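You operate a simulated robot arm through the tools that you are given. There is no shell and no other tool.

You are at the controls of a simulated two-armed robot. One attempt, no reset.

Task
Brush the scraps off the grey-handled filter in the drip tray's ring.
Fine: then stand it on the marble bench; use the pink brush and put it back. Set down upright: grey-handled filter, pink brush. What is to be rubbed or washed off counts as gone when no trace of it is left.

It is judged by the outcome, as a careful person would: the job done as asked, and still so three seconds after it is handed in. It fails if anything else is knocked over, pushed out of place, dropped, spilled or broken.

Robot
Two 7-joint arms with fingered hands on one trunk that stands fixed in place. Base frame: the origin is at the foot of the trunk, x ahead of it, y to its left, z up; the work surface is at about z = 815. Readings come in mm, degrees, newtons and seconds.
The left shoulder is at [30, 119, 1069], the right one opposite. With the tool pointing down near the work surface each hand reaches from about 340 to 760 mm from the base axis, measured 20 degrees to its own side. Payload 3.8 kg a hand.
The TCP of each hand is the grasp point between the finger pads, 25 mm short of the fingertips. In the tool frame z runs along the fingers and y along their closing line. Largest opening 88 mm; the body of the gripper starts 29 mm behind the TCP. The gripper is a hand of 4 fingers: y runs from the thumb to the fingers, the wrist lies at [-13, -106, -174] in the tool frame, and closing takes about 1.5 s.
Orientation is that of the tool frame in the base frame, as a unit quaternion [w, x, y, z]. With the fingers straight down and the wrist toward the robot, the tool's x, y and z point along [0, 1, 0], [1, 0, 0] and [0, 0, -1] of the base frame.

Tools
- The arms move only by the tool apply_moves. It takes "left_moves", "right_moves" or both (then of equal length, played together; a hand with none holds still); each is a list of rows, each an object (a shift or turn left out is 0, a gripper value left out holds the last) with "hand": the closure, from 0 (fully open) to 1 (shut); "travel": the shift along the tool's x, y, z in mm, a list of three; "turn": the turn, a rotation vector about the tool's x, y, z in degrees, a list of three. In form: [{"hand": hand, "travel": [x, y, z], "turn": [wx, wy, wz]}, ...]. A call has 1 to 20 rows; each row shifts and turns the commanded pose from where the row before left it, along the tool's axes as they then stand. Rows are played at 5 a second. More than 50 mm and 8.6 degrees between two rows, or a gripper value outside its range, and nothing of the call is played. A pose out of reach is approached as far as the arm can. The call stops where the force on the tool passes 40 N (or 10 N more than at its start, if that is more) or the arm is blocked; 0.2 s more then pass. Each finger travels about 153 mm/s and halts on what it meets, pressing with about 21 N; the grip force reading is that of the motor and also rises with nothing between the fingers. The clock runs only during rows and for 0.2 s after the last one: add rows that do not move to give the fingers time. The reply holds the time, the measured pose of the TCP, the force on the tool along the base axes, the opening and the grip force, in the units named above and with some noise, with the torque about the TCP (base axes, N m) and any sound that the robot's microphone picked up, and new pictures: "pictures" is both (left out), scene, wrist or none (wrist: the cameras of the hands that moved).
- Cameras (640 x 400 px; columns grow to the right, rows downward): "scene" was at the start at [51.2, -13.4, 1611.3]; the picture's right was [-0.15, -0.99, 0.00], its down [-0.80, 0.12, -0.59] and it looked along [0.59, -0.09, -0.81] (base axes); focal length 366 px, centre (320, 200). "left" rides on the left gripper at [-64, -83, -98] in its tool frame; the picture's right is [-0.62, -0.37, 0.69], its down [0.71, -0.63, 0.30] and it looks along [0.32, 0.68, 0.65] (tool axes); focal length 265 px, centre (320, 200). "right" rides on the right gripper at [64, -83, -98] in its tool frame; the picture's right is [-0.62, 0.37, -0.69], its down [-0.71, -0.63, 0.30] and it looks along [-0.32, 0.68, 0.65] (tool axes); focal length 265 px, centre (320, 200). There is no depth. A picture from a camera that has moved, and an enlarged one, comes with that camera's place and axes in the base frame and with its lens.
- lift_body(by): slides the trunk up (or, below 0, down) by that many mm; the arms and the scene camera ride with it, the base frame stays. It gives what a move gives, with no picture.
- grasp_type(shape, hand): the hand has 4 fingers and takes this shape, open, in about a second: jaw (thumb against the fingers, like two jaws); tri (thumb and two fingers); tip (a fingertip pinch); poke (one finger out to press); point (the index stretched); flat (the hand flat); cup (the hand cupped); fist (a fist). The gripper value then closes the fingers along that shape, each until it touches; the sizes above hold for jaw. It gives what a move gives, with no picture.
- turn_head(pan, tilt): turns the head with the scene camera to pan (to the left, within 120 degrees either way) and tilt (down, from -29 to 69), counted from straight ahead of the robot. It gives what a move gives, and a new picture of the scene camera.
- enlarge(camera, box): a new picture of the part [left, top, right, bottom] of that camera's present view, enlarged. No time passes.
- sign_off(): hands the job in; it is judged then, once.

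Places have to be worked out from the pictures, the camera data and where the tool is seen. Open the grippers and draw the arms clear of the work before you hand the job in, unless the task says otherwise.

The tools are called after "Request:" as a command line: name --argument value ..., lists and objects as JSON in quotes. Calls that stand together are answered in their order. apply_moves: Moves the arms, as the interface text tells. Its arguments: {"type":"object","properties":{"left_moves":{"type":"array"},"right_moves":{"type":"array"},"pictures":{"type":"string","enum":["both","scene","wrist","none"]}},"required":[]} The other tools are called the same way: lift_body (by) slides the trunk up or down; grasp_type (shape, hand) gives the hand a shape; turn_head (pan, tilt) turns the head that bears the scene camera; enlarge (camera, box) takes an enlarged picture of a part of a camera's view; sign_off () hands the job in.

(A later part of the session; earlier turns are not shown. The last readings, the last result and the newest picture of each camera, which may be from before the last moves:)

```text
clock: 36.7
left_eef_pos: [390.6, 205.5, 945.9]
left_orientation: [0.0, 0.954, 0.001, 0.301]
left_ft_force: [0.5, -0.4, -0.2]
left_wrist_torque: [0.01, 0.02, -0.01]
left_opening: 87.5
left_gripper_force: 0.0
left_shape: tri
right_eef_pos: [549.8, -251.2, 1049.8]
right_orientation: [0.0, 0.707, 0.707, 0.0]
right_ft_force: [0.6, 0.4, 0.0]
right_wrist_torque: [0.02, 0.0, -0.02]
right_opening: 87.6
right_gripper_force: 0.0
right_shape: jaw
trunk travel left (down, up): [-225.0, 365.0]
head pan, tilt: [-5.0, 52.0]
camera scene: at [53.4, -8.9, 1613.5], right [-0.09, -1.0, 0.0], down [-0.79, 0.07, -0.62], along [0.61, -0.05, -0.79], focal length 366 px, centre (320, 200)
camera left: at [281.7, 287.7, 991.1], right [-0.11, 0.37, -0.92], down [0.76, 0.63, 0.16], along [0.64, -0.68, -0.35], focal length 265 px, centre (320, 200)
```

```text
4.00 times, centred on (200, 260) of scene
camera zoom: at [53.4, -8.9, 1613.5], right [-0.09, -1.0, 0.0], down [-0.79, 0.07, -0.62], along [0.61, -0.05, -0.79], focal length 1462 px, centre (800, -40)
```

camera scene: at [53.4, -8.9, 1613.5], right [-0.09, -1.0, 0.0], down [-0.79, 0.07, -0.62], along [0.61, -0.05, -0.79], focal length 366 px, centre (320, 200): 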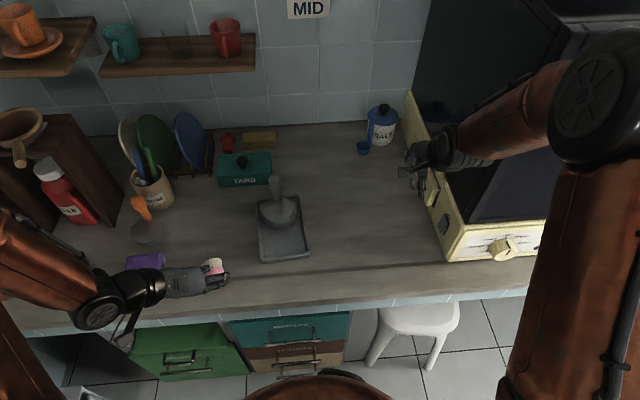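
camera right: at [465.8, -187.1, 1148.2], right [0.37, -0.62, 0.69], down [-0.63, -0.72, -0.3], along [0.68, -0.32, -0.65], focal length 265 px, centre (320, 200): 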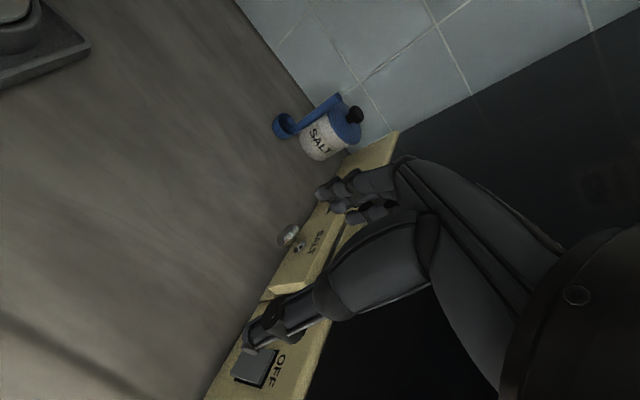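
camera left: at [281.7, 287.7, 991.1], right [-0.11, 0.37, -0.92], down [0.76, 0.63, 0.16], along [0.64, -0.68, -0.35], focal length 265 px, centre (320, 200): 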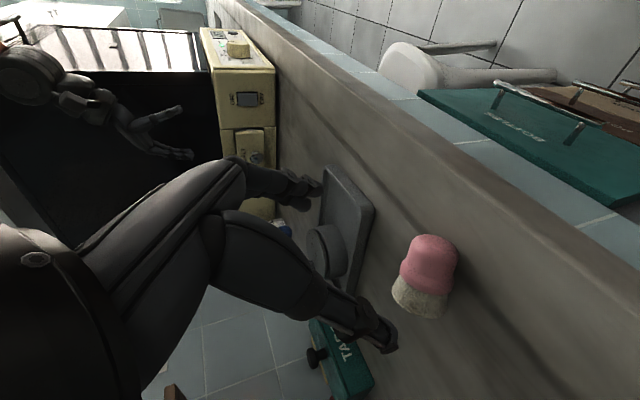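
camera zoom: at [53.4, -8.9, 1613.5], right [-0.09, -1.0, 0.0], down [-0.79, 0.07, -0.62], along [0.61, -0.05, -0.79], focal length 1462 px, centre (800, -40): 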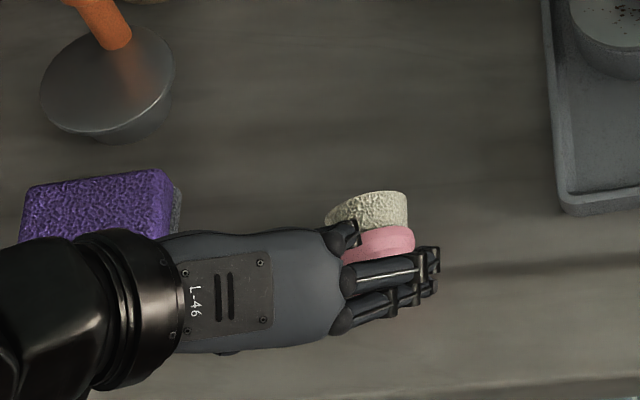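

The lying brush axis runs from ≈[428, 201] (knob end) to ≈[493, 217] (bristles), pointing (0.97, 0.24). I reduce the tilt to 15°, yaw 14° to align with its axis, and move to a stand-off 70 mm above the knob.

Request:
apply_moves --left_moves '[{"hand": 0, "turn": [0, -6.7, 0]}, {"turn": [0, -6.7, 0]}, {"turn": [0, -6.6, 0]}, {"turn": [1.8, 0, -6.75]}, {"turn": [1.8, 0, -6.75]}, {"travel": [10, 6.5, 19.3]}, {"travel": [10, 6.4, 19.3]}, {}, {}]'

Request:
enlarge --camera "left" --box '[260, 160, 480, 330]'

Request:
enlarge --camera "scene" --box '[160, 220, 260, 300]'

```text
clock: 38.7
left_eef_pos: [421.8, 199.8, 917.6]
left_orientation: [-0.015, 0.984, 0.12, 0.13]
left_ft_force: [0.4, -0.3, 0.1]
left_wrist_torque: [-0.01, 0.03, -0.04]
left_opening: 87.9
left_gripper_force: 0.1
left_shape: tri
right_eef_pos: [549.8, -251.8, 1050.4]
right_orientation: [0.0, 0.707, 0.707, 0.0]
right_ft_force: [1.2, -0.4, 0.5]
right_wrist_torque: [0.02, 0.01, -0.01]
right_opening: 87.9
right_gripper_force: 0.0
right_shape: jaw
trunk travel left (down, up): [-225.0, 365.0]
head pan, tilt: [-5.0, 52.0]
camera scene: at [53.7, -9.0, 1613.5], right [-0.09, -1.0, 0.0], down [-0.79, 0.07, -0.62], along [0.61, -0.05, -0.79], focal length 366 px, centre (320, 200)
camera left: at [316.7, 259.5, 996.3], right [-0.5, 0.26, -0.83], down [0.59, 0.8, -0.11], along [0.63, -0.55, -0.55], focal length 265 px, centre (320, 200)
```

scene: 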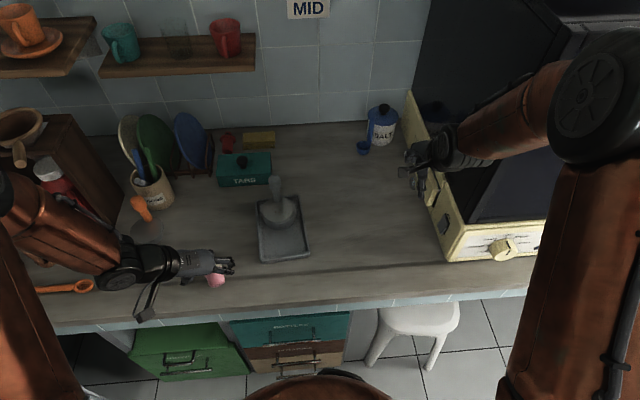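
left: 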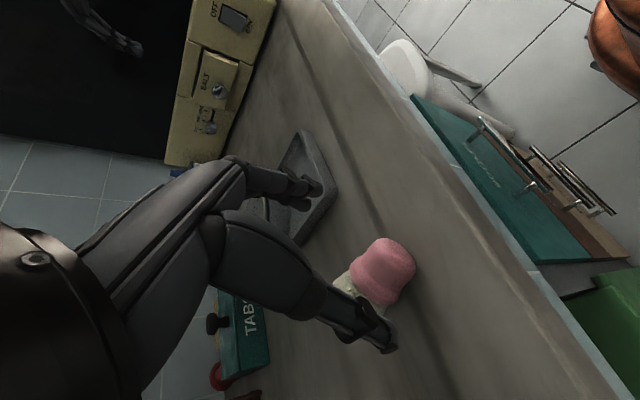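

```text
2.35 times, centred on (370, 245) of left
camera zoom: at [316.7, 259.5, 996.3], right [-0.5, 0.26, -0.83], down [0.59, 0.8, -0.11], along [0.63, -0.55, -0.55], focal length 624 px, centre (202, 94)
```

zoom: 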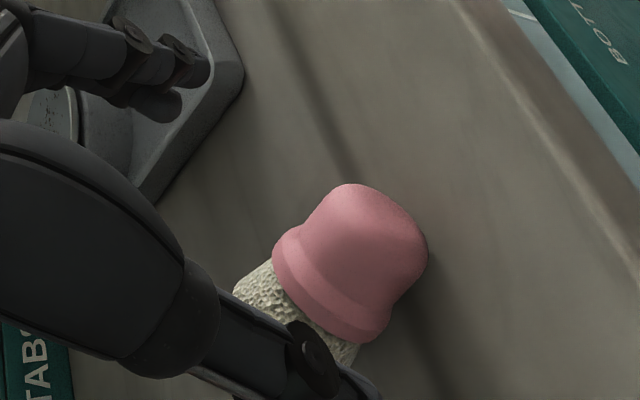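

```text
5.00 times, centred on (210, 260) of scene
camera zoom: at [53.7, -9.0, 1613.5], right [-0.09, -1.0, 0.0], down [-0.79, 0.07, -0.62], along [0.61, -0.05, -0.79], focal length 1827 px, centre (870, -100)
```

zoom: 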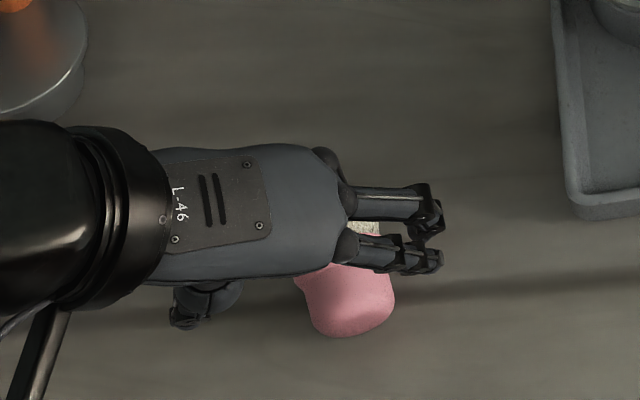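

The knob appears a few mm further forward/right than assumed (knob middle ≈ [452, 203]). I correct and descend along the fingers, stopping 10 mm short.

Request:
apply_moves --left_moves '[{"hand": 0, "travel": [4.3, 3.6, 15]}, {"travel": [0, 0, 20]}, {"travel": [0, 0, 20]}, {"travel": [0, 0, 10]}, {}, {}]'

Request:
enlarge --camera "left" --box '[220, 140, 440, 340]'

Request:
enlarge --camera "scene" --box '[160, 220, 260, 300]'

```text
clock: 40.1
left_eef_pos: [443.0, 200.8, 856.4]
left_orientation: [-0.016, 0.984, 0.121, 0.13]
left_ft_force: [-0.7, 0.1, 0.4]
left_wrist_torque: [0.0, 0.01, 0.01]
left_opening: 87.4
left_gripper_force: 0.1
left_shape: tri
right_eef_pos: [548.5, -251.5, 1050.2]
right_orientation: [0.0, 0.708, 0.706, 0.0]
right_ft_force: [0.0, 0.4, -0.3]
right_wrist_torque: [0.02, 0.01, 0.01]
right_opening: 87.8
right_gripper_force: 0.1
right_shape: jaw
trunk travel left (down, up): [-225.0, 365.0]
head pan, tilt: [-5.0, 52.0]
camera scene: at [53.6, -9.1, 1613.5], right [-0.09, -1.0, 0.0], down [-0.79, 0.07, -0.62], along [0.61, -0.05, -0.79], focal length 366 px, centre (320, 200)
camera left: at [338.3, 260.4, 935.2], right [-0.5, 0.26, -0.83], down [0.59, 0.8, -0.11], along [0.63, -0.55, -0.55], focal length 265 px, centre (320, 200)
```

scene: 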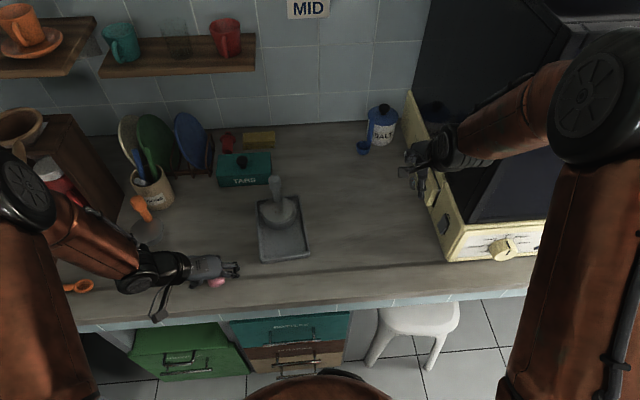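
left: 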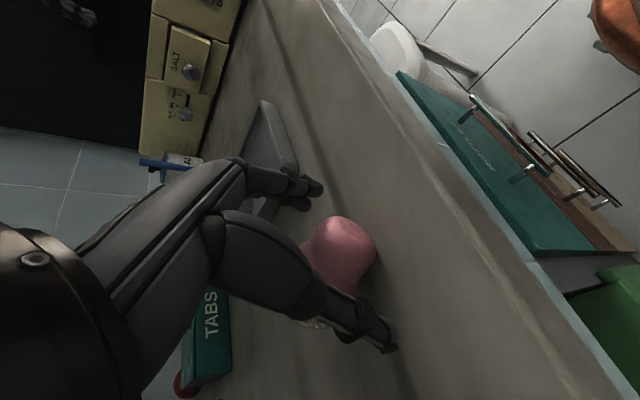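

```text
2.00 times, centred on (330, 240) of left
camera zoom: at [338.3, 260.4, 935.2], right [-0.5, 0.26, -0.83], down [0.59, 0.8, -0.11], along [0.63, -0.55, -0.55], focal length 531 px, centre (300, 120)
```

zoom: 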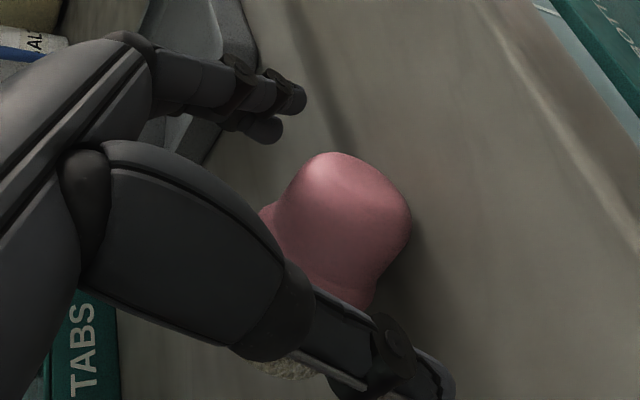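

```text
5.00 times, centred on (210, 260) of scene
camera zoom: at [53.6, -9.1, 1613.5], right [-0.09, -1.0, 0.0], down [-0.79, 0.07, -0.62], along [0.61, -0.05, -0.79], focal length 1827 px, centre (870, -100)
```

zoom: 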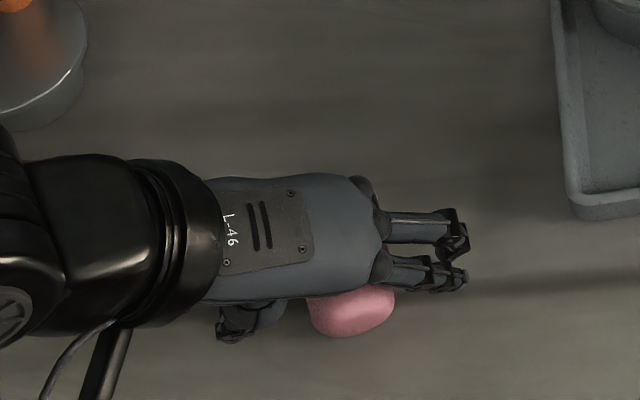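

The knob middle sits at about tool (3.6, 0, 22) — nicely between thumb and the two fingers. I advance 10 mm and close step by step.

Request:
apply_moves --left_moves '[{"hand": 0, "travel": [0, 0, 5]}, {"travel": [0, 0, 5]}, {}, {"hand": 0.3}, {"hand": 0.4}, {"hand": 0.5}, {"hand": 0.6}, {"hand": 0.7}, {}, {}]'

Request:
enlarge --camera "left" --box '[220, 140, 440, 340]'

Request:
enlarge --camera "scene" --box '[160, 220, 260, 300]'

```text
clock: 42.3
left_eef_pos: [446.0, 201.4, 846.0]
left_orientation: [-0.016, 0.984, 0.121, 0.129]
left_ft_force: [-0.8, 0.2, 0.4]
left_wrist_torque: [0.02, -0.02, -0.01]
left_opening: 29.8
left_gripper_force: 21.1
left_shape: tri
right_eef_pos: [549.5, -251.4, 1050.5]
right_orientation: [0.0, 0.707, 0.707, 0.0]
right_ft_force: [-0.2, 0.0, -0.5]
right_wrist_torque: [0.0, 0.03, 0.02]
right_opening: 88.0
right_gripper_force: 0.0
right_shape: jaw
trunk travel left (down, up): [-225.0, 365.0]
head pan, tilt: [-5.0, 52.0]
camera scene: at [53.6, -9.1, 1613.5], right [-0.09, -1.0, 0.0], down [-0.79, 0.07, -0.62], along [0.61, -0.05, -0.79], focal length 366 px, centre (320, 200)
camera left: at [341.0, 261.2, 924.6], right [-0.5, 0.26, -0.83], down [0.59, 0.8, -0.11], along [0.63, -0.55, -0.55], focal length 265 px, centre (320, 200)
```

scene: 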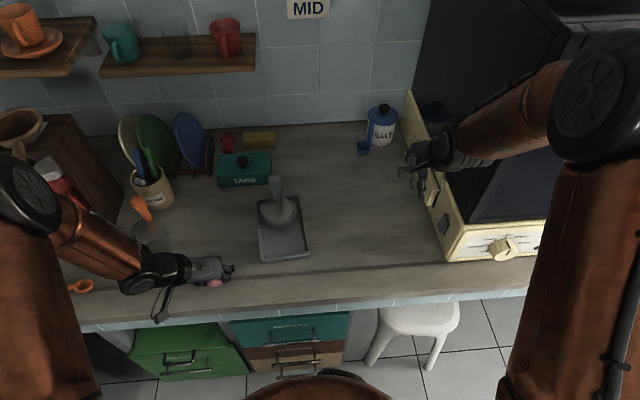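
left: 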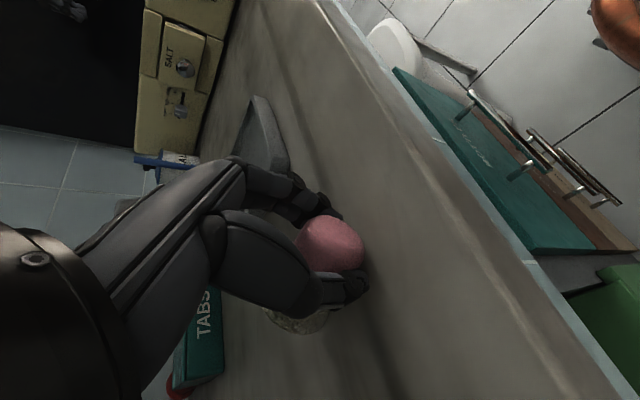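

```text
2.00 times, centred on (330, 240) of left
camera zoom: at [341.0, 261.2, 924.6], right [-0.5, 0.26, -0.83], down [0.59, 0.8, -0.11], along [0.63, -0.55, -0.55], focal length 531 px, centre (300, 120)
```

zoom: 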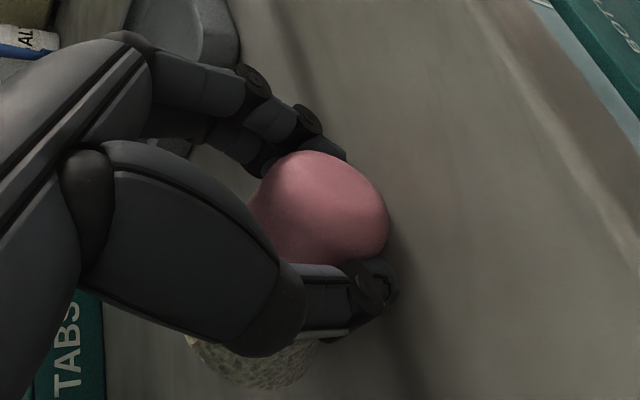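

```text
5.00 times, centred on (210, 260) of scene
camera zoom: at [53.6, -9.1, 1613.5], right [-0.09, -1.0, 0.0], down [-0.79, 0.07, -0.62], along [0.61, -0.05, -0.79], focal length 1827 px, centre (870, -100)
```

zoom: 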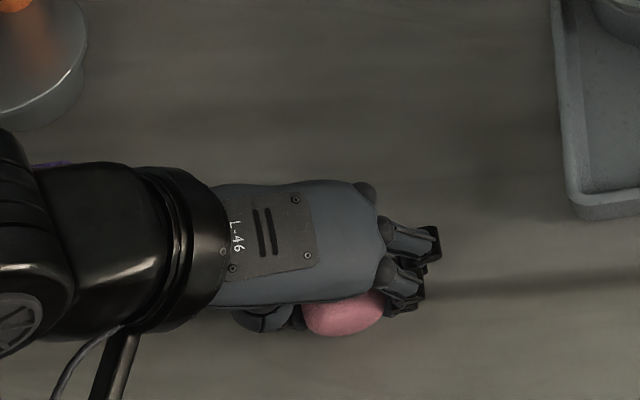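

The hand now wraps the knob with thumb and two fingers (opening 29.8, grip 21 N). I lift slowly and check.

Request:
apply_moves --left_moves '[{"hand": 0.85}, {"travel": [1.3, 0, -4.8]}, {"travel": [2.6, 0, -9.7]}, {"travel": [5.2, 0, -19.3]}, {"travel": [7.8, 0, -29]}, {}, {}]'

Request:
enlarge --camera "left" --box '[220, 140, 440, 340]'

Request:
enlarge --camera "scene" --box '[160, 210, 260, 290]'

```text
clock: 43.9
left_eef_pos: [443.3, 202.0, 912.6]
left_orientation: [-0.016, 0.984, 0.121, 0.13]
left_ft_force: [-0.2, -0.5, -0.7]
left_wrist_torque: [0.0, 0.0, 0.04]
left_opening: 30.1
left_gripper_force: 21.7
left_shape: tri
right_eef_pos: [549.7, -251.4, 1049.3]
right_orientation: [0.001, 0.707, 0.707, 0.0]
right_ft_force: [-0.3, 0.3, 0.2]
right_wrist_torque: [0.0, 0.0, 0.0]
right_opening: 87.9
right_gripper_force: 0.1
right_shape: jaw
trunk travel left (down, up): [-225.0, 365.0]
head pan, tilt: [-5.0, 52.0]
camera scene: at [53.3, -9.3, 1613.5], right [-0.09, -1.0, 0.0], down [-0.79, 0.07, -0.62], along [0.61, -0.05, -0.79], focal length 366 px, centre (320, 200)
camera left: at [338.5, 261.6, 990.0], right [-0.5, 0.26, -0.83], down [0.59, 0.8, -0.11], along [0.63, -0.55, -0.55], focal length 265 px, centre (320, 200)
```

scene: 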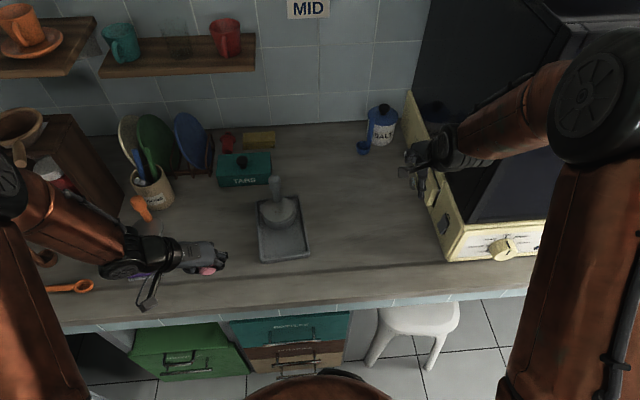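
left: 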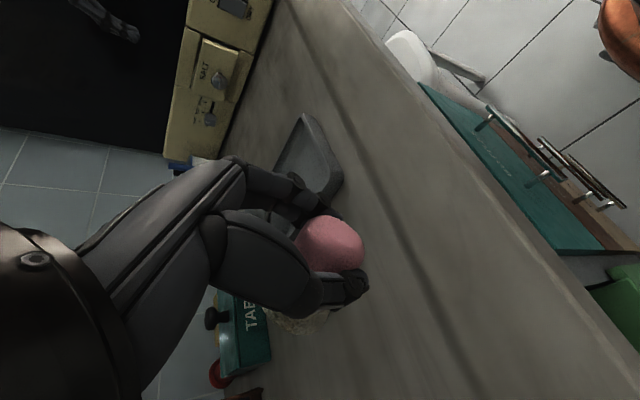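

```text
2.00 times, centred on (330, 240) of left
camera zoom: at [338.5, 261.6, 990.0], right [-0.5, 0.26, -0.83], down [0.59, 0.8, -0.11], along [0.63, -0.55, -0.55], focal length 531 px, centre (300, 120)
```

zoom: 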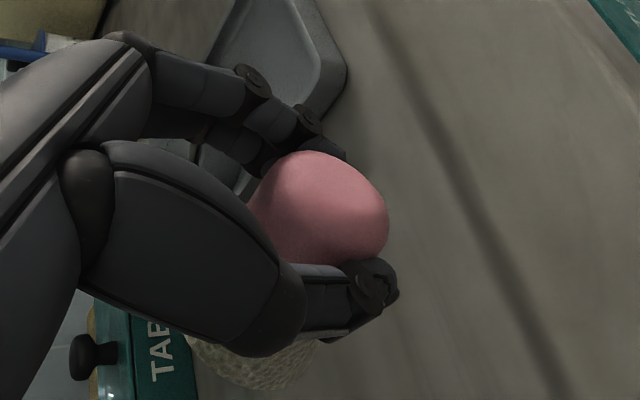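

```text
5.00 times, centred on (210, 250) of scene
camera zoom: at [53.3, -9.3, 1613.5], right [-0.09, -1.0, 0.0], down [-0.79, 0.07, -0.62], along [0.61, -0.05, -0.79], focal length 1827 px, centre (870, -50)
```

zoom: 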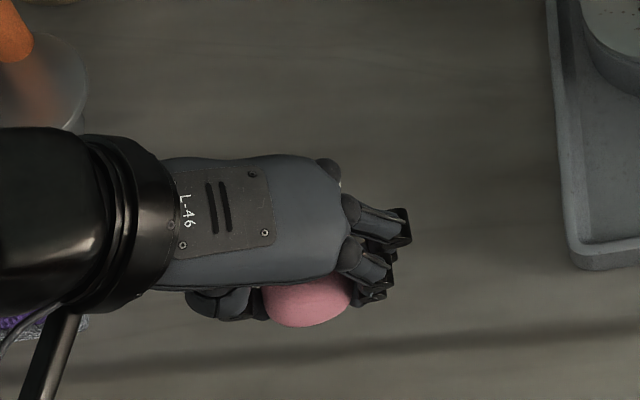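

The brush is held firmly. I raise it to a clear height, then roll the hand so the bristles point down with the hand reaching forward, nearly horizontal (18 small rotation steps).

Request:
apply_moves --left_moves '[{"hand": 0.85, "travel": [8.5, 0, -31.9]}, {"travel": [8.5, 0, -31.9]}, {"travel": [8.5, 0, -31.9]}, {"travel": [18.7, 4.9, 5]}, {"travel": [18.7, 4.9, 5]}, {"turn": [-4.284, -2.385, -6.777]}, {"turn": [-4.284, -2.385, -6.777]}, {"turn": [-4.284, -2.385, -6.777]}, {"turn": [-4.284, -2.385, -6.777]}, {"turn": [-4.284, -2.385, -6.777]}, {"turn": [-4.284, -2.385, -6.777]}, {"turn": [-4.284, -2.385, -6.777]}, {"turn": [-4.284, -2.385, -6.777]}, {"turn": [-4.284, -2.385, -6.777]}, {}]'

```text
clock: 47.1
left_eef_pos: [484.5, 202.5, 1010.2]
left_orientation: [0.381, 0.746, 0.545, -0.023]
left_ft_force: [0.6, 0.0, -1.1]
left_wrist_torque: [-0.03, 0.04, 0.02]
left_opening: 29.9
left_gripper_force: 20.3
left_shape: tri
right_eef_pos: [548.8, -252.3, 1050.1]
right_orientation: [-0.001, 0.707, 0.707, 0.0]
right_ft_force: [0.2, -0.6, 0.3]
right_wrist_torque: [-0.01, -0.01, 0.03]
right_opening: 88.1
right_gripper_force: 0.1
right_shape: jaw
trunk travel left (down, up): [-225.0, 365.0]
head pan, tilt: [-5.0, 52.0]
camera scene: at [53.6, -9.3, 1613.5], right [-0.09, -1.0, 0.0], down [-0.79, 0.07, -0.62], along [0.61, -0.05, -0.79], focal length 366 px, centre (320, 200)
camera left: at [351.3, 218.0, 1064.4], right [-0.29, -0.86, -0.41], down [-0.12, 0.46, -0.88], along [0.95, -0.21, -0.24], focal length 265 px, centre (320, 200)
```

scene: 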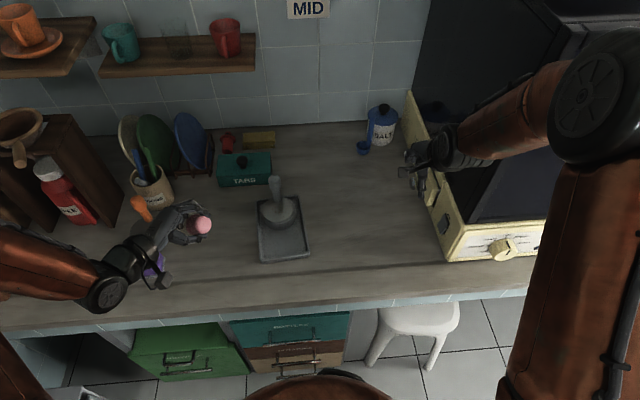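
left: 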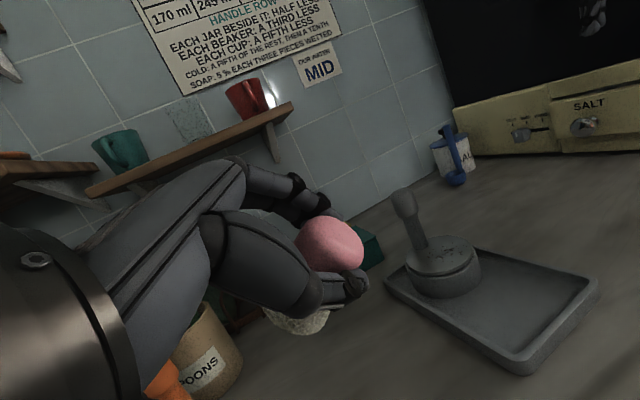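

Half the roll is done, grip steady. I continue with the remaining nine steps.

Request:
apply_moves --left_moves '[{"hand": 0.85, "turn": [-4.284, -2.385, -6.777]}, {"turn": [-4.284, -2.385, -6.777]}, {"turn": [-4.284, -2.385, -6.777]}, {"turn": [-4.284, -2.385, -6.777]}, {"turn": [-4.284, -2.385, -6.777]}, {"turn": [-4.284, -2.385, -6.777]}, {"turn": [-4.284, -2.385, -6.777]}, {"turn": [-4.284, -2.385, -6.777]}, {"turn": [-4.284, -2.385, -6.777]}, {}, {}]'

Request:
enlarge --camera "left" --box '[220, 140, 440, 360]'

Request:
enlarge --camera "scene" --box '[120, 160, 260, 280]'

```text
clock: 49.5
left_eef_pos: [484.6, 201.4, 1009.3]
left_orientation: [0.617, 0.199, 0.743, -0.166]
left_ft_force: [-0.1, 0.1, -0.8]
left_wrist_torque: [-0.01, 0.03, 0.0]
left_opening: 29.2
left_gripper_force: 20.8
left_shape: tri
right_eef_pos: [548.9, -252.2, 1050.4]
right_orientation: [-0.001, 0.707, 0.707, 0.0]
right_ft_force: [-0.1, 0.7, 0.8]
right_wrist_torque: [-0.01, -0.01, 0.0]
right_opening: 87.8
right_gripper_force: 0.1
right_shape: jaw
trunk travel left (down, up): [-225.0, 365.0]
head pan, tilt: [-5.0, 52.0]
camera scene: at [53.6, -9.1, 1613.5], right [-0.09, -1.0, 0.0], down [-0.79, 0.07, -0.62], along [0.61, -0.05, -0.79], focal length 366 px, centre (320, 200)
camera left: at [369.7, 172.1, 1091.7], right [0.5, -0.72, 0.48], down [-0.17, -0.63, -0.76], along [0.85, 0.3, -0.44], focal length 265 px, centre (320, 200)
```

scene: 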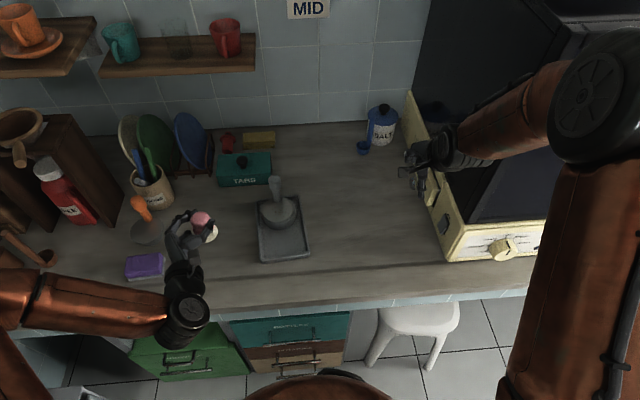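
left: 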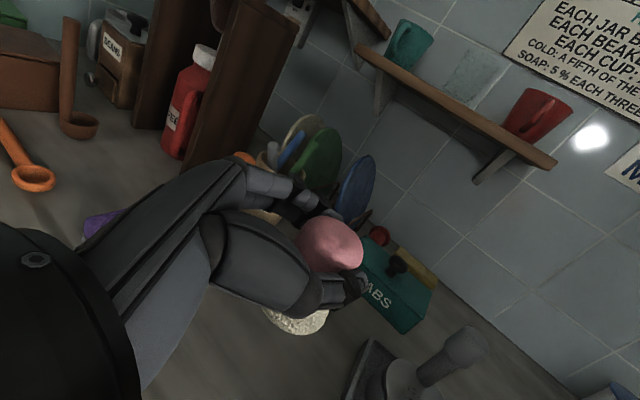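

```text
1.82 times, centred on (330, 250) of left
camera zoom: at [369.7, 172.1, 1091.7], right [0.5, -0.72, 0.48], down [-0.17, -0.63, -0.76], along [0.85, 0.3, -0.44], focal length 483 px, centre (302, 109)
```

zoom: 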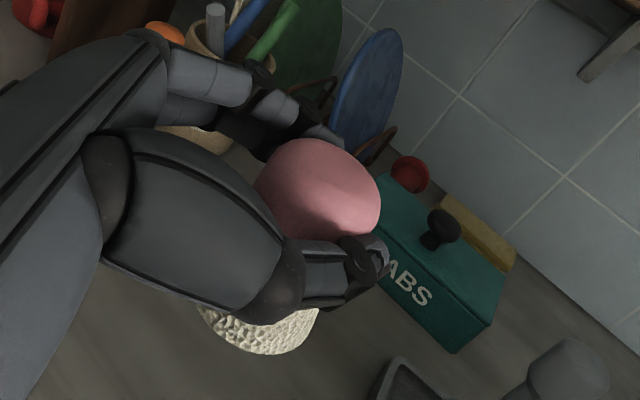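

```text
3.33 times, centred on (190, 220) of scene
camera zoom: at [53.6, -9.1, 1613.5], right [-0.09, -1.0, 0.0], down [-0.79, 0.07, -0.62], along [0.61, -0.05, -0.79], focal length 1218 px, centre (753, 133)
```

zoom: 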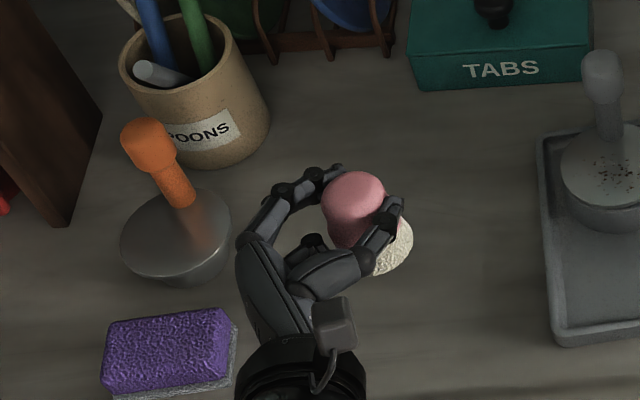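

The brush now hangs nearly upright, bristles down (maybe ~4° leaning forward). I correct 4° and move to a hover with the bristles about 25 mm above the front half of the filter disc.

Request:
apply_moves --left_moves '[{"hand": 0.85, "turn": [0, 4, 0]}, {"travel": [5.7, -15.4, 34]}, {"travel": [5.7, -15.4, 34]}, {"travel": [5.7, -15.4, 34]}, {"travel": [5.7, -15.4, 34]}, {"travel": [5.7, -15.4, 34]}, {}, {}]'

Request:
enlarge --camera "left" --box '[220, 140, 440, 360]'

Request:
enlarge --camera "scene" --box '[220, 150, 340, 250]'

Request:
enlarge --camera "right" --box '[0, 0, 200, 120]'

```text
clock: 51.3
left_eef_pos: [585.1, 56.5, 939.7]
left_orientation: [0.591, 0.205, 0.764, -0.159]
left_ft_force: [-0.8, -0.1, -0.3]
left_wrist_torque: [-0.03, -0.03, -0.02]
left_opening: 29.1
left_gripper_force: 21.3
left_shape: tri
right_eef_pos: [550.2, -251.3, 1050.4]
right_orientation: [0.0, 0.707, 0.707, 0.0]
right_ft_force: [0.5, 0.4, 1.3]
right_wrist_torque: [0.0, -0.01, 0.01]
right_opening: 87.7
right_gripper_force: 0.0
right_shape: jaw
trunk travel left (down, up): [-225.0, 365.0]
head pan, tilt: [-5.0, 52.0]
camera scene: at [53.9, -9.6, 1613.5], right [-0.09, -1.0, 0.0], down [-0.79, 0.07, -0.62], along [0.61, -0.05, -0.79], focal length 366 px, centre (320, 200)
camera left: at [475.6, 22.9, 1026.7], right [0.53, -0.73, 0.43], down [-0.22, -0.6, -0.77], along [0.82, 0.32, -0.48], focal length 265 px, centre (320, 200)
```

scene: 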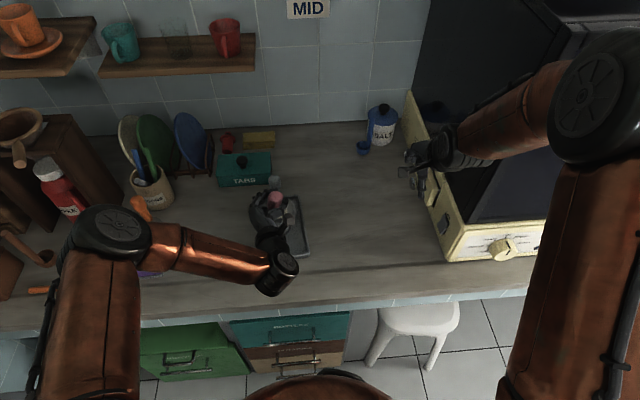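
left: 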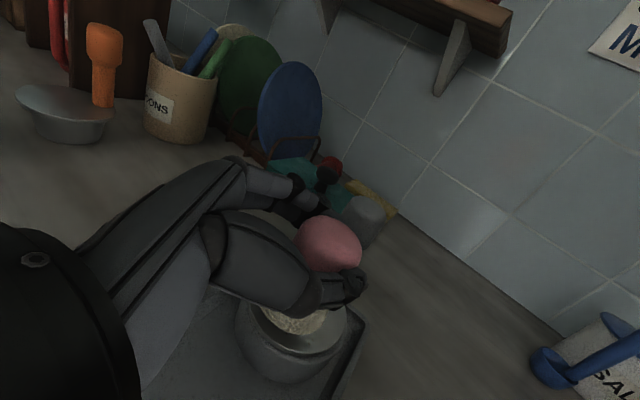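

```text
1.82 times, centred on (330, 250) of left
camera zoom: at [475.6, 22.9, 1026.7], right [0.53, -0.73, 0.43], down [-0.22, -0.6, -0.77], along [0.82, 0.32, -0.48], focal length 483 px, centre (302, 109)
```

zoom: 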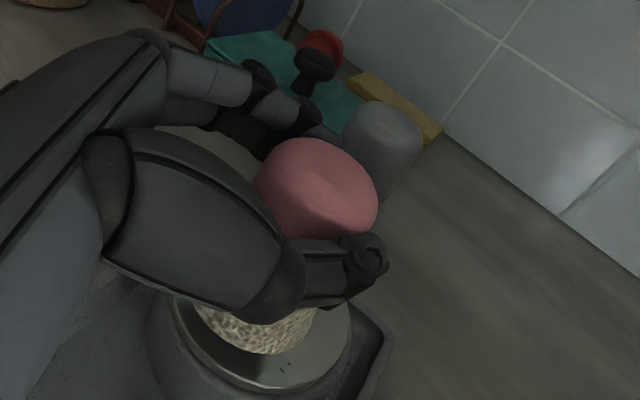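

```text
4.00 times, centred on (280, 200) of scene
camera zoom: at [53.9, -9.6, 1613.5], right [-0.09, -1.0, 0.0], down [-0.79, 0.07, -0.62], along [0.61, -0.05, -0.79], focal length 1462 px, centre (480, 200)
```

zoom: 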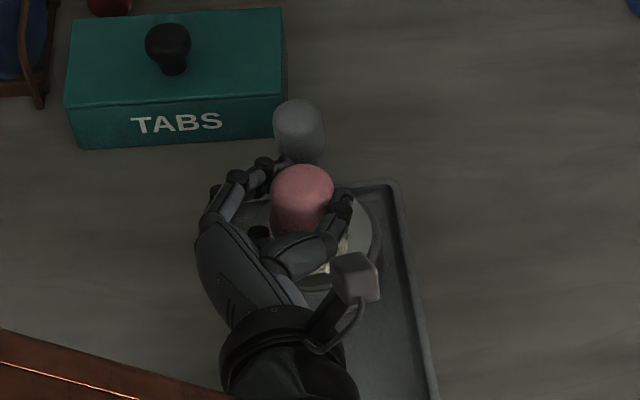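

```text
3.20 times, centred on (100, 60) of right
camera zoom: at [466.1, -187.9, 1148.0], right [0.37, -0.62, 0.69], down [-0.63, -0.71, -0.3], along [0.68, -0.32, -0.65], focal length 849 px, centre (1024, 648)
```

zoom: 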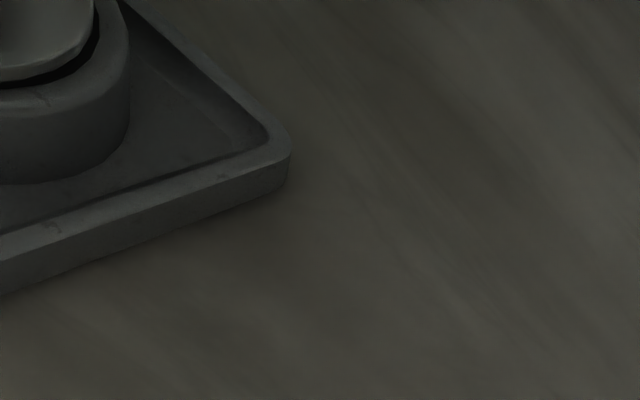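

The brush hovers over the disc's front half, and the left view confirms it is clear of the handle. I bring the right hand (empty) round so its camera can watch the bristles and disc from the right side.

Request:
apply_moves --right_moves '[{"turn": [0, 0, -8.2]}, {"turn": [0, 0, -8.2]}, {"turn": [0, 0, -8.2]}, {"turn": [0, 0, -8.2]}, {"turn": [0, 0, -8.2]}, {"turn": [0, 0, -8.2]}, {"turn": [0, 0, -8.2]}, {"turn": [0, 0, -8.2]}, {"turn": [0, 0, -8.2]}, {"turn": [0, 0, -8.2]}, {"turn": [0, 0, -8]}, {"travel": [2, 36.7, 12]}, {"travel": [2, 36.7, 12]}, {"travel": [2, 36.7, 12]}, {"travel": [2, 36.7, 12]}, {}]' --pictures "both"

Request:
enlarge --camera "right" --box '[160, 80, 460, 300]'

```text
clock: 53.3
left_eef_pos: [590.8, 38.2, 928.5]
left_orientation: [0.575, 0.209, 0.775, -0.159]
left_ft_force: [0.3, -1.0, -2.0]
left_wrist_torque: [0.02, -0.11, 0.12]
left_opening: 29.0
left_gripper_force: 21.0
left_shape: tri
right_eef_pos: [525.2, -190.4, 1013.5]
right_orientation: [-0.046, 0.077, 0.996, 0.03]
right_ft_force: [2.0, -3.2, -1.0]
right_wrist_torque: [0.28, 0.1, 0.03]
right_opening: 87.8
right_gripper_force: 0.1
right_shape: jaw
trunk travel left (down, up): [-225.0, 365.0]
head pan, tilt: [-5.0, 52.0]
stopped in row 9 (right hand): the arm was blocked; the commanded pose is now the measured one
camera scene: at [7.0, 73.9, 1617.7], right [-0.08, -1.0, 0.05], down [-0.77, 0.03, -0.64], along [0.64, -0.09, -0.77], focal length 366 px, centre (320, 200)
camera right: at [457.5, -270.0, 1112.5], right [0.73, 0.23, 0.65], down [0.58, -0.71, -0.4], along [0.37, 0.67, -0.65], focal length 265 px, centre (320, 200)
```

scene: 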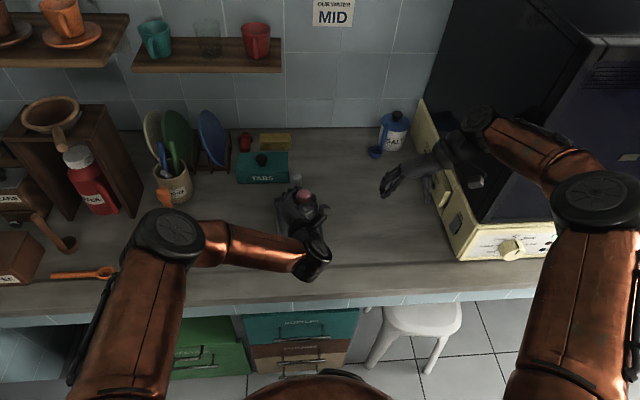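
right: 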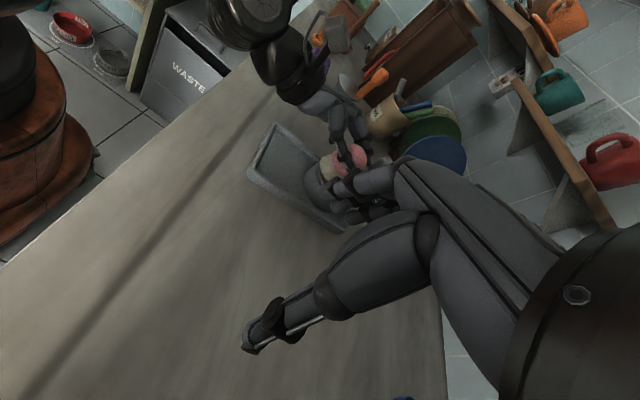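

```text
1.82 times, centred on (310, 190) of right
camera zoom: at [457.5, -270.0, 1112.5], right [0.73, 0.23, 0.65], down [0.58, -0.71, -0.4], along [0.37, 0.67, -0.65], focal length 483 px, centre (338, 218)
```

zoom: 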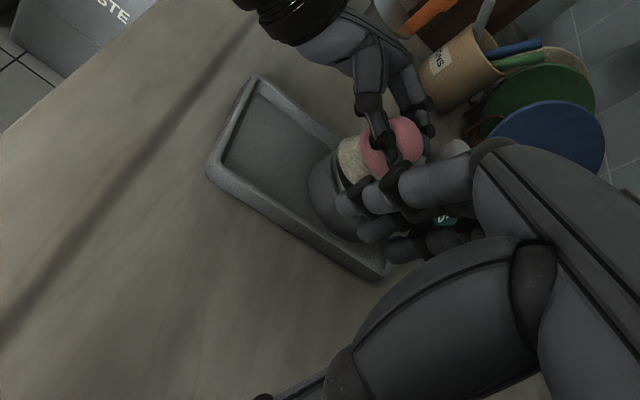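

The right arm was blocked while turning (it seems something on the right was touched), and readings shifted. I pause with no motion and look at the state before anything else.

Request:
apply_moves --right_moves '[{}, {}, {}]' --left_moves '[{"hand": 0.85}, {}, {}]'

```text
clock: 53.6
left_eef_pos: [609.3, 3.9, 914.0]
left_orientation: [0.556, 0.222, 0.787, -0.151]
left_ft_force: [-4.2, -3.8, 16.7]
left_wrist_torque: [0.08, 0.11, 0.09]
left_opening: 27.0
left_gripper_force: 21.2
left_shape: tri
right_eef_pos: [523.6, -171.6, 965.0]
right_orientation: [-0.1, 0.014, 0.992, 0.073]
right_ft_force: [-7.2, 21.3, -3.4]
right_wrist_torque: [-1.25, -0.37, 0.22]
right_opening: 87.9
right_gripper_force: 0.0
right_shape: jaw
trunk travel left (down, up): [-225.0, 365.0]
head pan, tilt: [-5.0, 52.0]
stopped in row 1 (left hand): the arm was blocked; the commanded pose is now the measured one
camera scene: at [39.3, 79.8, 1616.8], right [-0.01, -1.0, 0.04], down [-0.77, -0.01, -0.64], along [0.64, -0.04, -0.77], focal length 366 px, centre (320, 200)
camera right: at [475.9, -268.2, 1062.5], right [0.76, 0.25, 0.6], down [0.61, -0.59, -0.53], along [0.22, 0.77, -0.6], focal length 265 px, centre (320, 200)
camera left: at [504.1, -32.3, 1006.9], right [0.54, -0.76, 0.35], down [-0.28, -0.56, -0.78], along [0.79, 0.33, -0.52], focal length 265 px, centre (320, 200)
```

scene: 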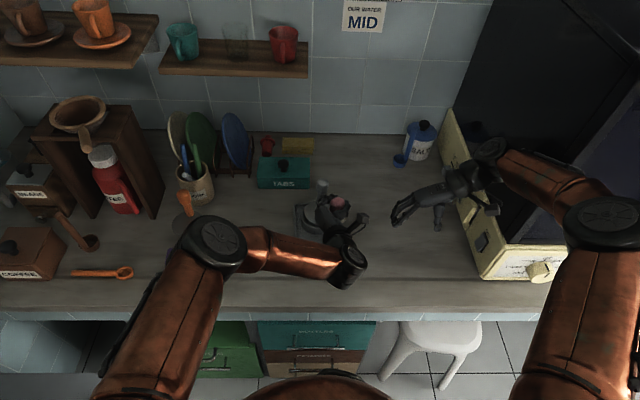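
right: 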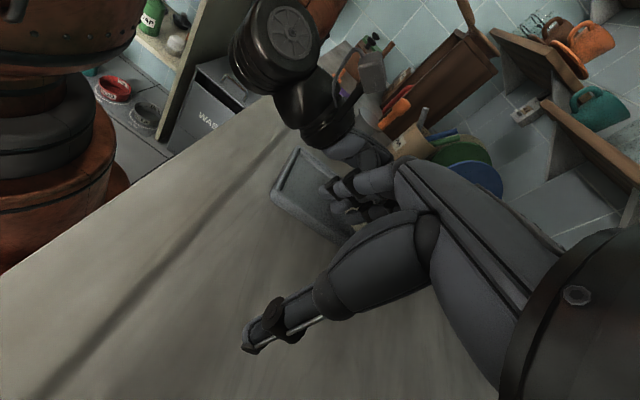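
left: 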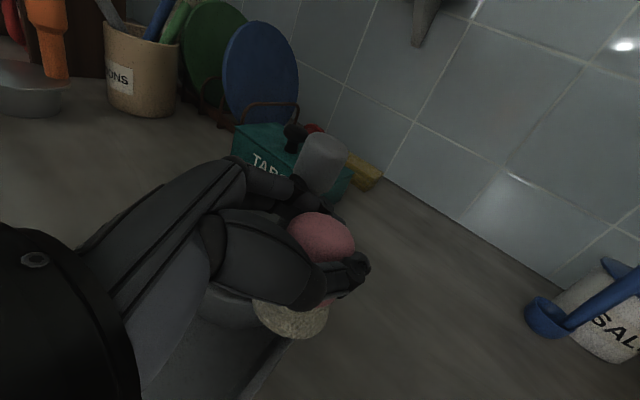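

The right wrist evidently hit the tall machine at the right and the reaction is shifting things; the left hand has been pushed down and right. I raise the left hand and move the right hand left/up, away from the machine, at once.

Request:
apply_moves --right_moves '[{"travel": [5.3, 28.3, -20.5]}, {"travel": [5.3, 28.3, -20.5]}]' --left_moves '[{"hand": 0.85, "travel": [-23.5, 0, -8.4]}, {"travel": [-23.5, 0, -8.4]}]'

```text
clock: 54.0
left_eef_pos: [608.7, -16.1, 908.7]
left_orientation: [0.538, 0.232, 0.796, -0.153]
left_ft_force: [2.2, 1.6, 1.3]
left_wrist_torque: [-0.01, 0.17, -0.14]
left_opening: 24.5
left_gripper_force: 20.9
left_shape: tri
right_eef_pos: [513.5, -175.9, 960.2]
right_orientation: [-0.13, 0.005, 0.987, 0.094]
right_ft_force: [-5.1, -0.5, -0.2]
right_wrist_torque: [0.06, -0.33, -0.24]
right_opening: 88.0
right_gripper_force: 0.0
right_shape: jaw
trunk travel left (down, up): [-225.0, 365.0]
head pan, tilt: [-5.0, 52.0]
stopped in row 1 (left hand): the arm was blocked; the commanded pose is now the measured one
camera scene: at [90.4, 152.4, 1617.7], right [0.16, -0.99, 0.05], down [-0.76, -0.15, -0.64], along [0.64, 0.06, -0.77], focal length 366 px, centre (320, 200)
camera right: at [473.1, -277.0, 1054.1], right [0.79, 0.24, 0.57], down [0.59, -0.55, -0.59], along [0.17, 0.8, -0.58], focal length 265 px, centre (320, 200)
camera left: at [506.4, -51.5, 1005.5], right [0.54, -0.78, 0.31], down [-0.32, -0.54, -0.78], along [0.78, 0.32, -0.54], focal length 265 px, centre (320, 200)
```

scene: 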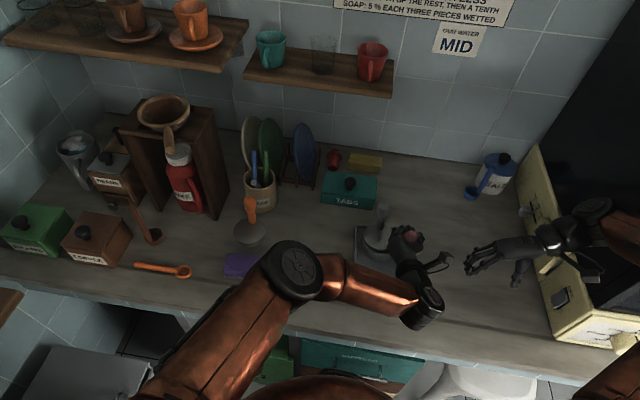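
right: 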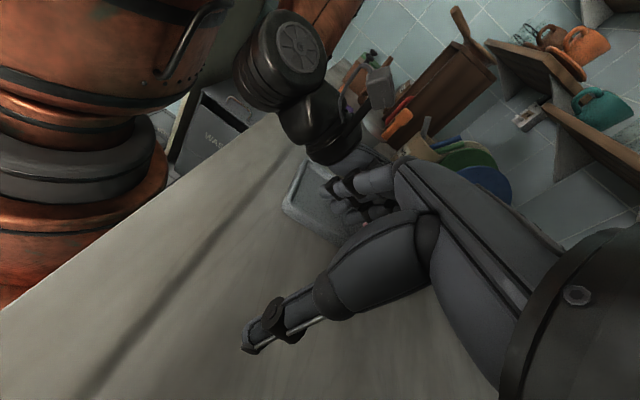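
left: 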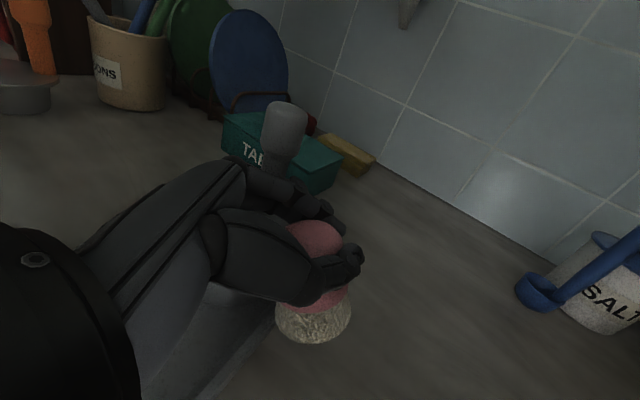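

The readings keep shifting while the arms hold; I take one short rest step to see whether the robot is still moving.

Request:
apply_moves --right_moves '[{}]' --pictures "scene"

```text
clock: 54.3
left_eef_pos: [642.1, -115.5, 963.7]
left_orientation: [0.581, 0.234, 0.754, -0.2]
left_ft_force: [-7.6, 36.7, 19.3]
left_wrist_torque: [-0.23, 1.96, -2.22]
left_opening: 25.7
left_gripper_force: 20.6
left_shape: tri
right_eef_pos: [507.8, -172.6, 957.1]
right_orientation: [-0.13, -0.197, 0.949, 0.208]
right_ft_force: [-6.3, -30.9, -13.5]
right_wrist_torque: [-0.36, -0.42, 0.3]
right_opening: 72.7
right_gripper_force: 0.1
right_shape: jaw
trunk travel left (down, up): [-225.0, 365.0]
head pan, tilt: [-5.0, 52.0]
stopped in row 1 (left hand): the arm was blocked; the commanded pose is now the measured one
camera scene: at [147.7, 201.6, 1613.7], right [0.24, -0.97, 0.04], down [-0.76, -0.22, -0.62], along [0.61, 0.12, -0.79], focal length 366 px, centre (320, 200)
```

scene: 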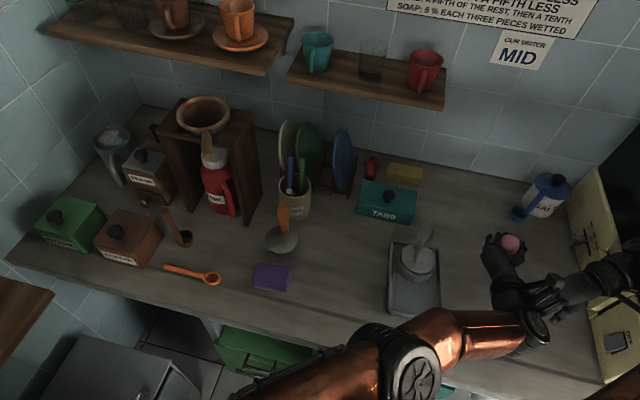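

Both arms appear to be drifting with the trunk and now touch each other. I look at the current views without letting time pass.

Request:
enlarge --camera "right" --box '[0, 0, 640, 400]'

Request:
enlarge --camera "left" --box '[0, 0, 640, 400]'

Request:
enlarge --camera "scene" --box '[340, 180, 640, 400]'

```text
1.00 times, centred on (320, 200) of right (not enlarged: the box is as wide or as high as the picture)
camera zoom: at [508.3, -304.2, 1017.2], right [0.66, 0.34, 0.67], down [0.74, -0.12, -0.67], along [-0.15, 0.93, -0.32], focal length 265 px, centre (320, 200)
```

zoom: 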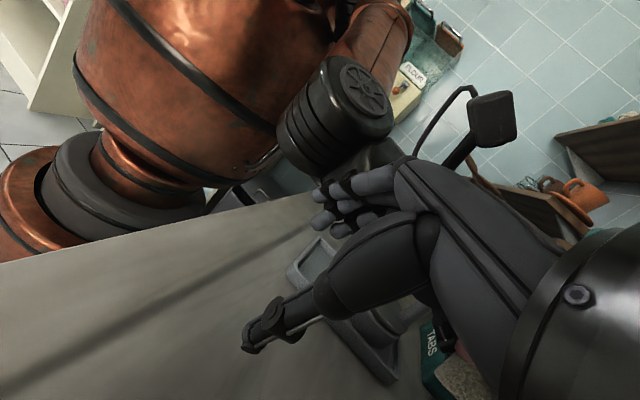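

```text
1.00 times, centred on (320, 200) of left (not enlarged: the box is as wide or as high as the picture)
camera zoom: at [529.3, -134.8, 1053.2], right [0.46, -0.77, 0.44], down [-0.28, -0.6, -0.75], along [0.84, 0.22, -0.5], focal length 265 px, centre (320, 200)
```

zoom: 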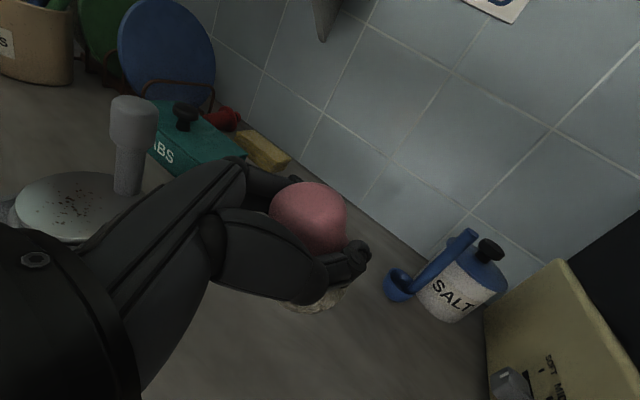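

```text
1.82 times, centred on (490, 290) of scene
camera zoom: at [147.7, 201.6, 1613.7], right [0.24, -0.97, 0.04], down [-0.76, -0.22, -0.62], along [0.61, 0.12, -0.79], focal length 664 px, centre (11, 36)
```

zoom: 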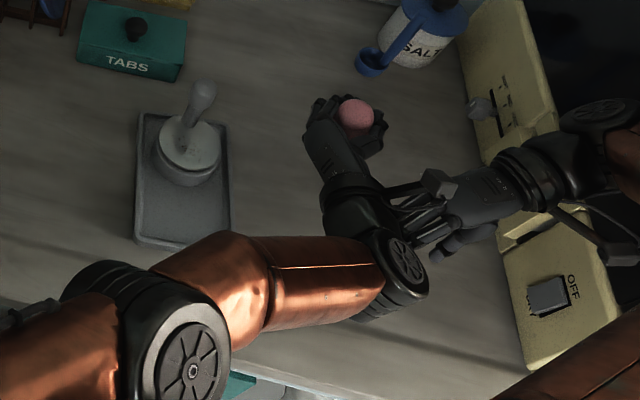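

The left forearm rests against the right fingers. I move the left hand left and up, away from the right hand, with the right hand holding.

Request:
apply_moves --left_moves '[{"hand": 0.85, "travel": [-14.6, 31.8, -27.9]}, {"travel": [-14.6, 31.8, -27.9]}]' --pictures "scene"

```text
clock: 54.6
left_eef_pos: [647.0, -124.4, 1191.3]
left_orientation: [0.652, 0.434, 0.62, -0.046]
left_ft_force: [-9.4, -4.3, 7.9]
left_wrist_torque: [0.19, 0.66, 0.72]
left_opening: 24.4
left_gripper_force: 21.0
left_shape: tri
right_eef_pos: [506.2, -165.5, 922.9]
right_orientation: [-0.14, -0.168, 0.948, 0.229]
right_ft_force: [21.8, 19.3, 17.7]
right_wrist_torque: [-1.76, 0.58, 1.63]
right_opening: 87.3
right_gripper_force: 0.1
right_shape: jaw
trunk travel left (down, up): [-225.0, 365.0]
head pan, tilt: [-5.0, 52.0]
stopped in row 1 (left hand): the arm was blocked; the commanded pose is now the measured one
camera scene: at [114.4, 248.6, 1618.5], right [0.28, -0.96, 0.06], down [-0.73, -0.25, -0.63], along [0.62, 0.13, -0.77], focal length 366 px, centre (320, 200)
```

scene: 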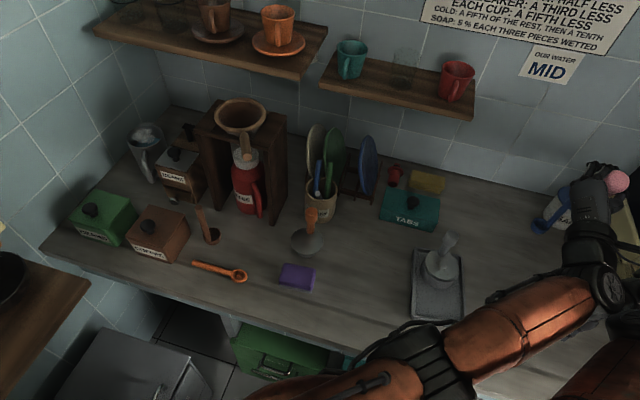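

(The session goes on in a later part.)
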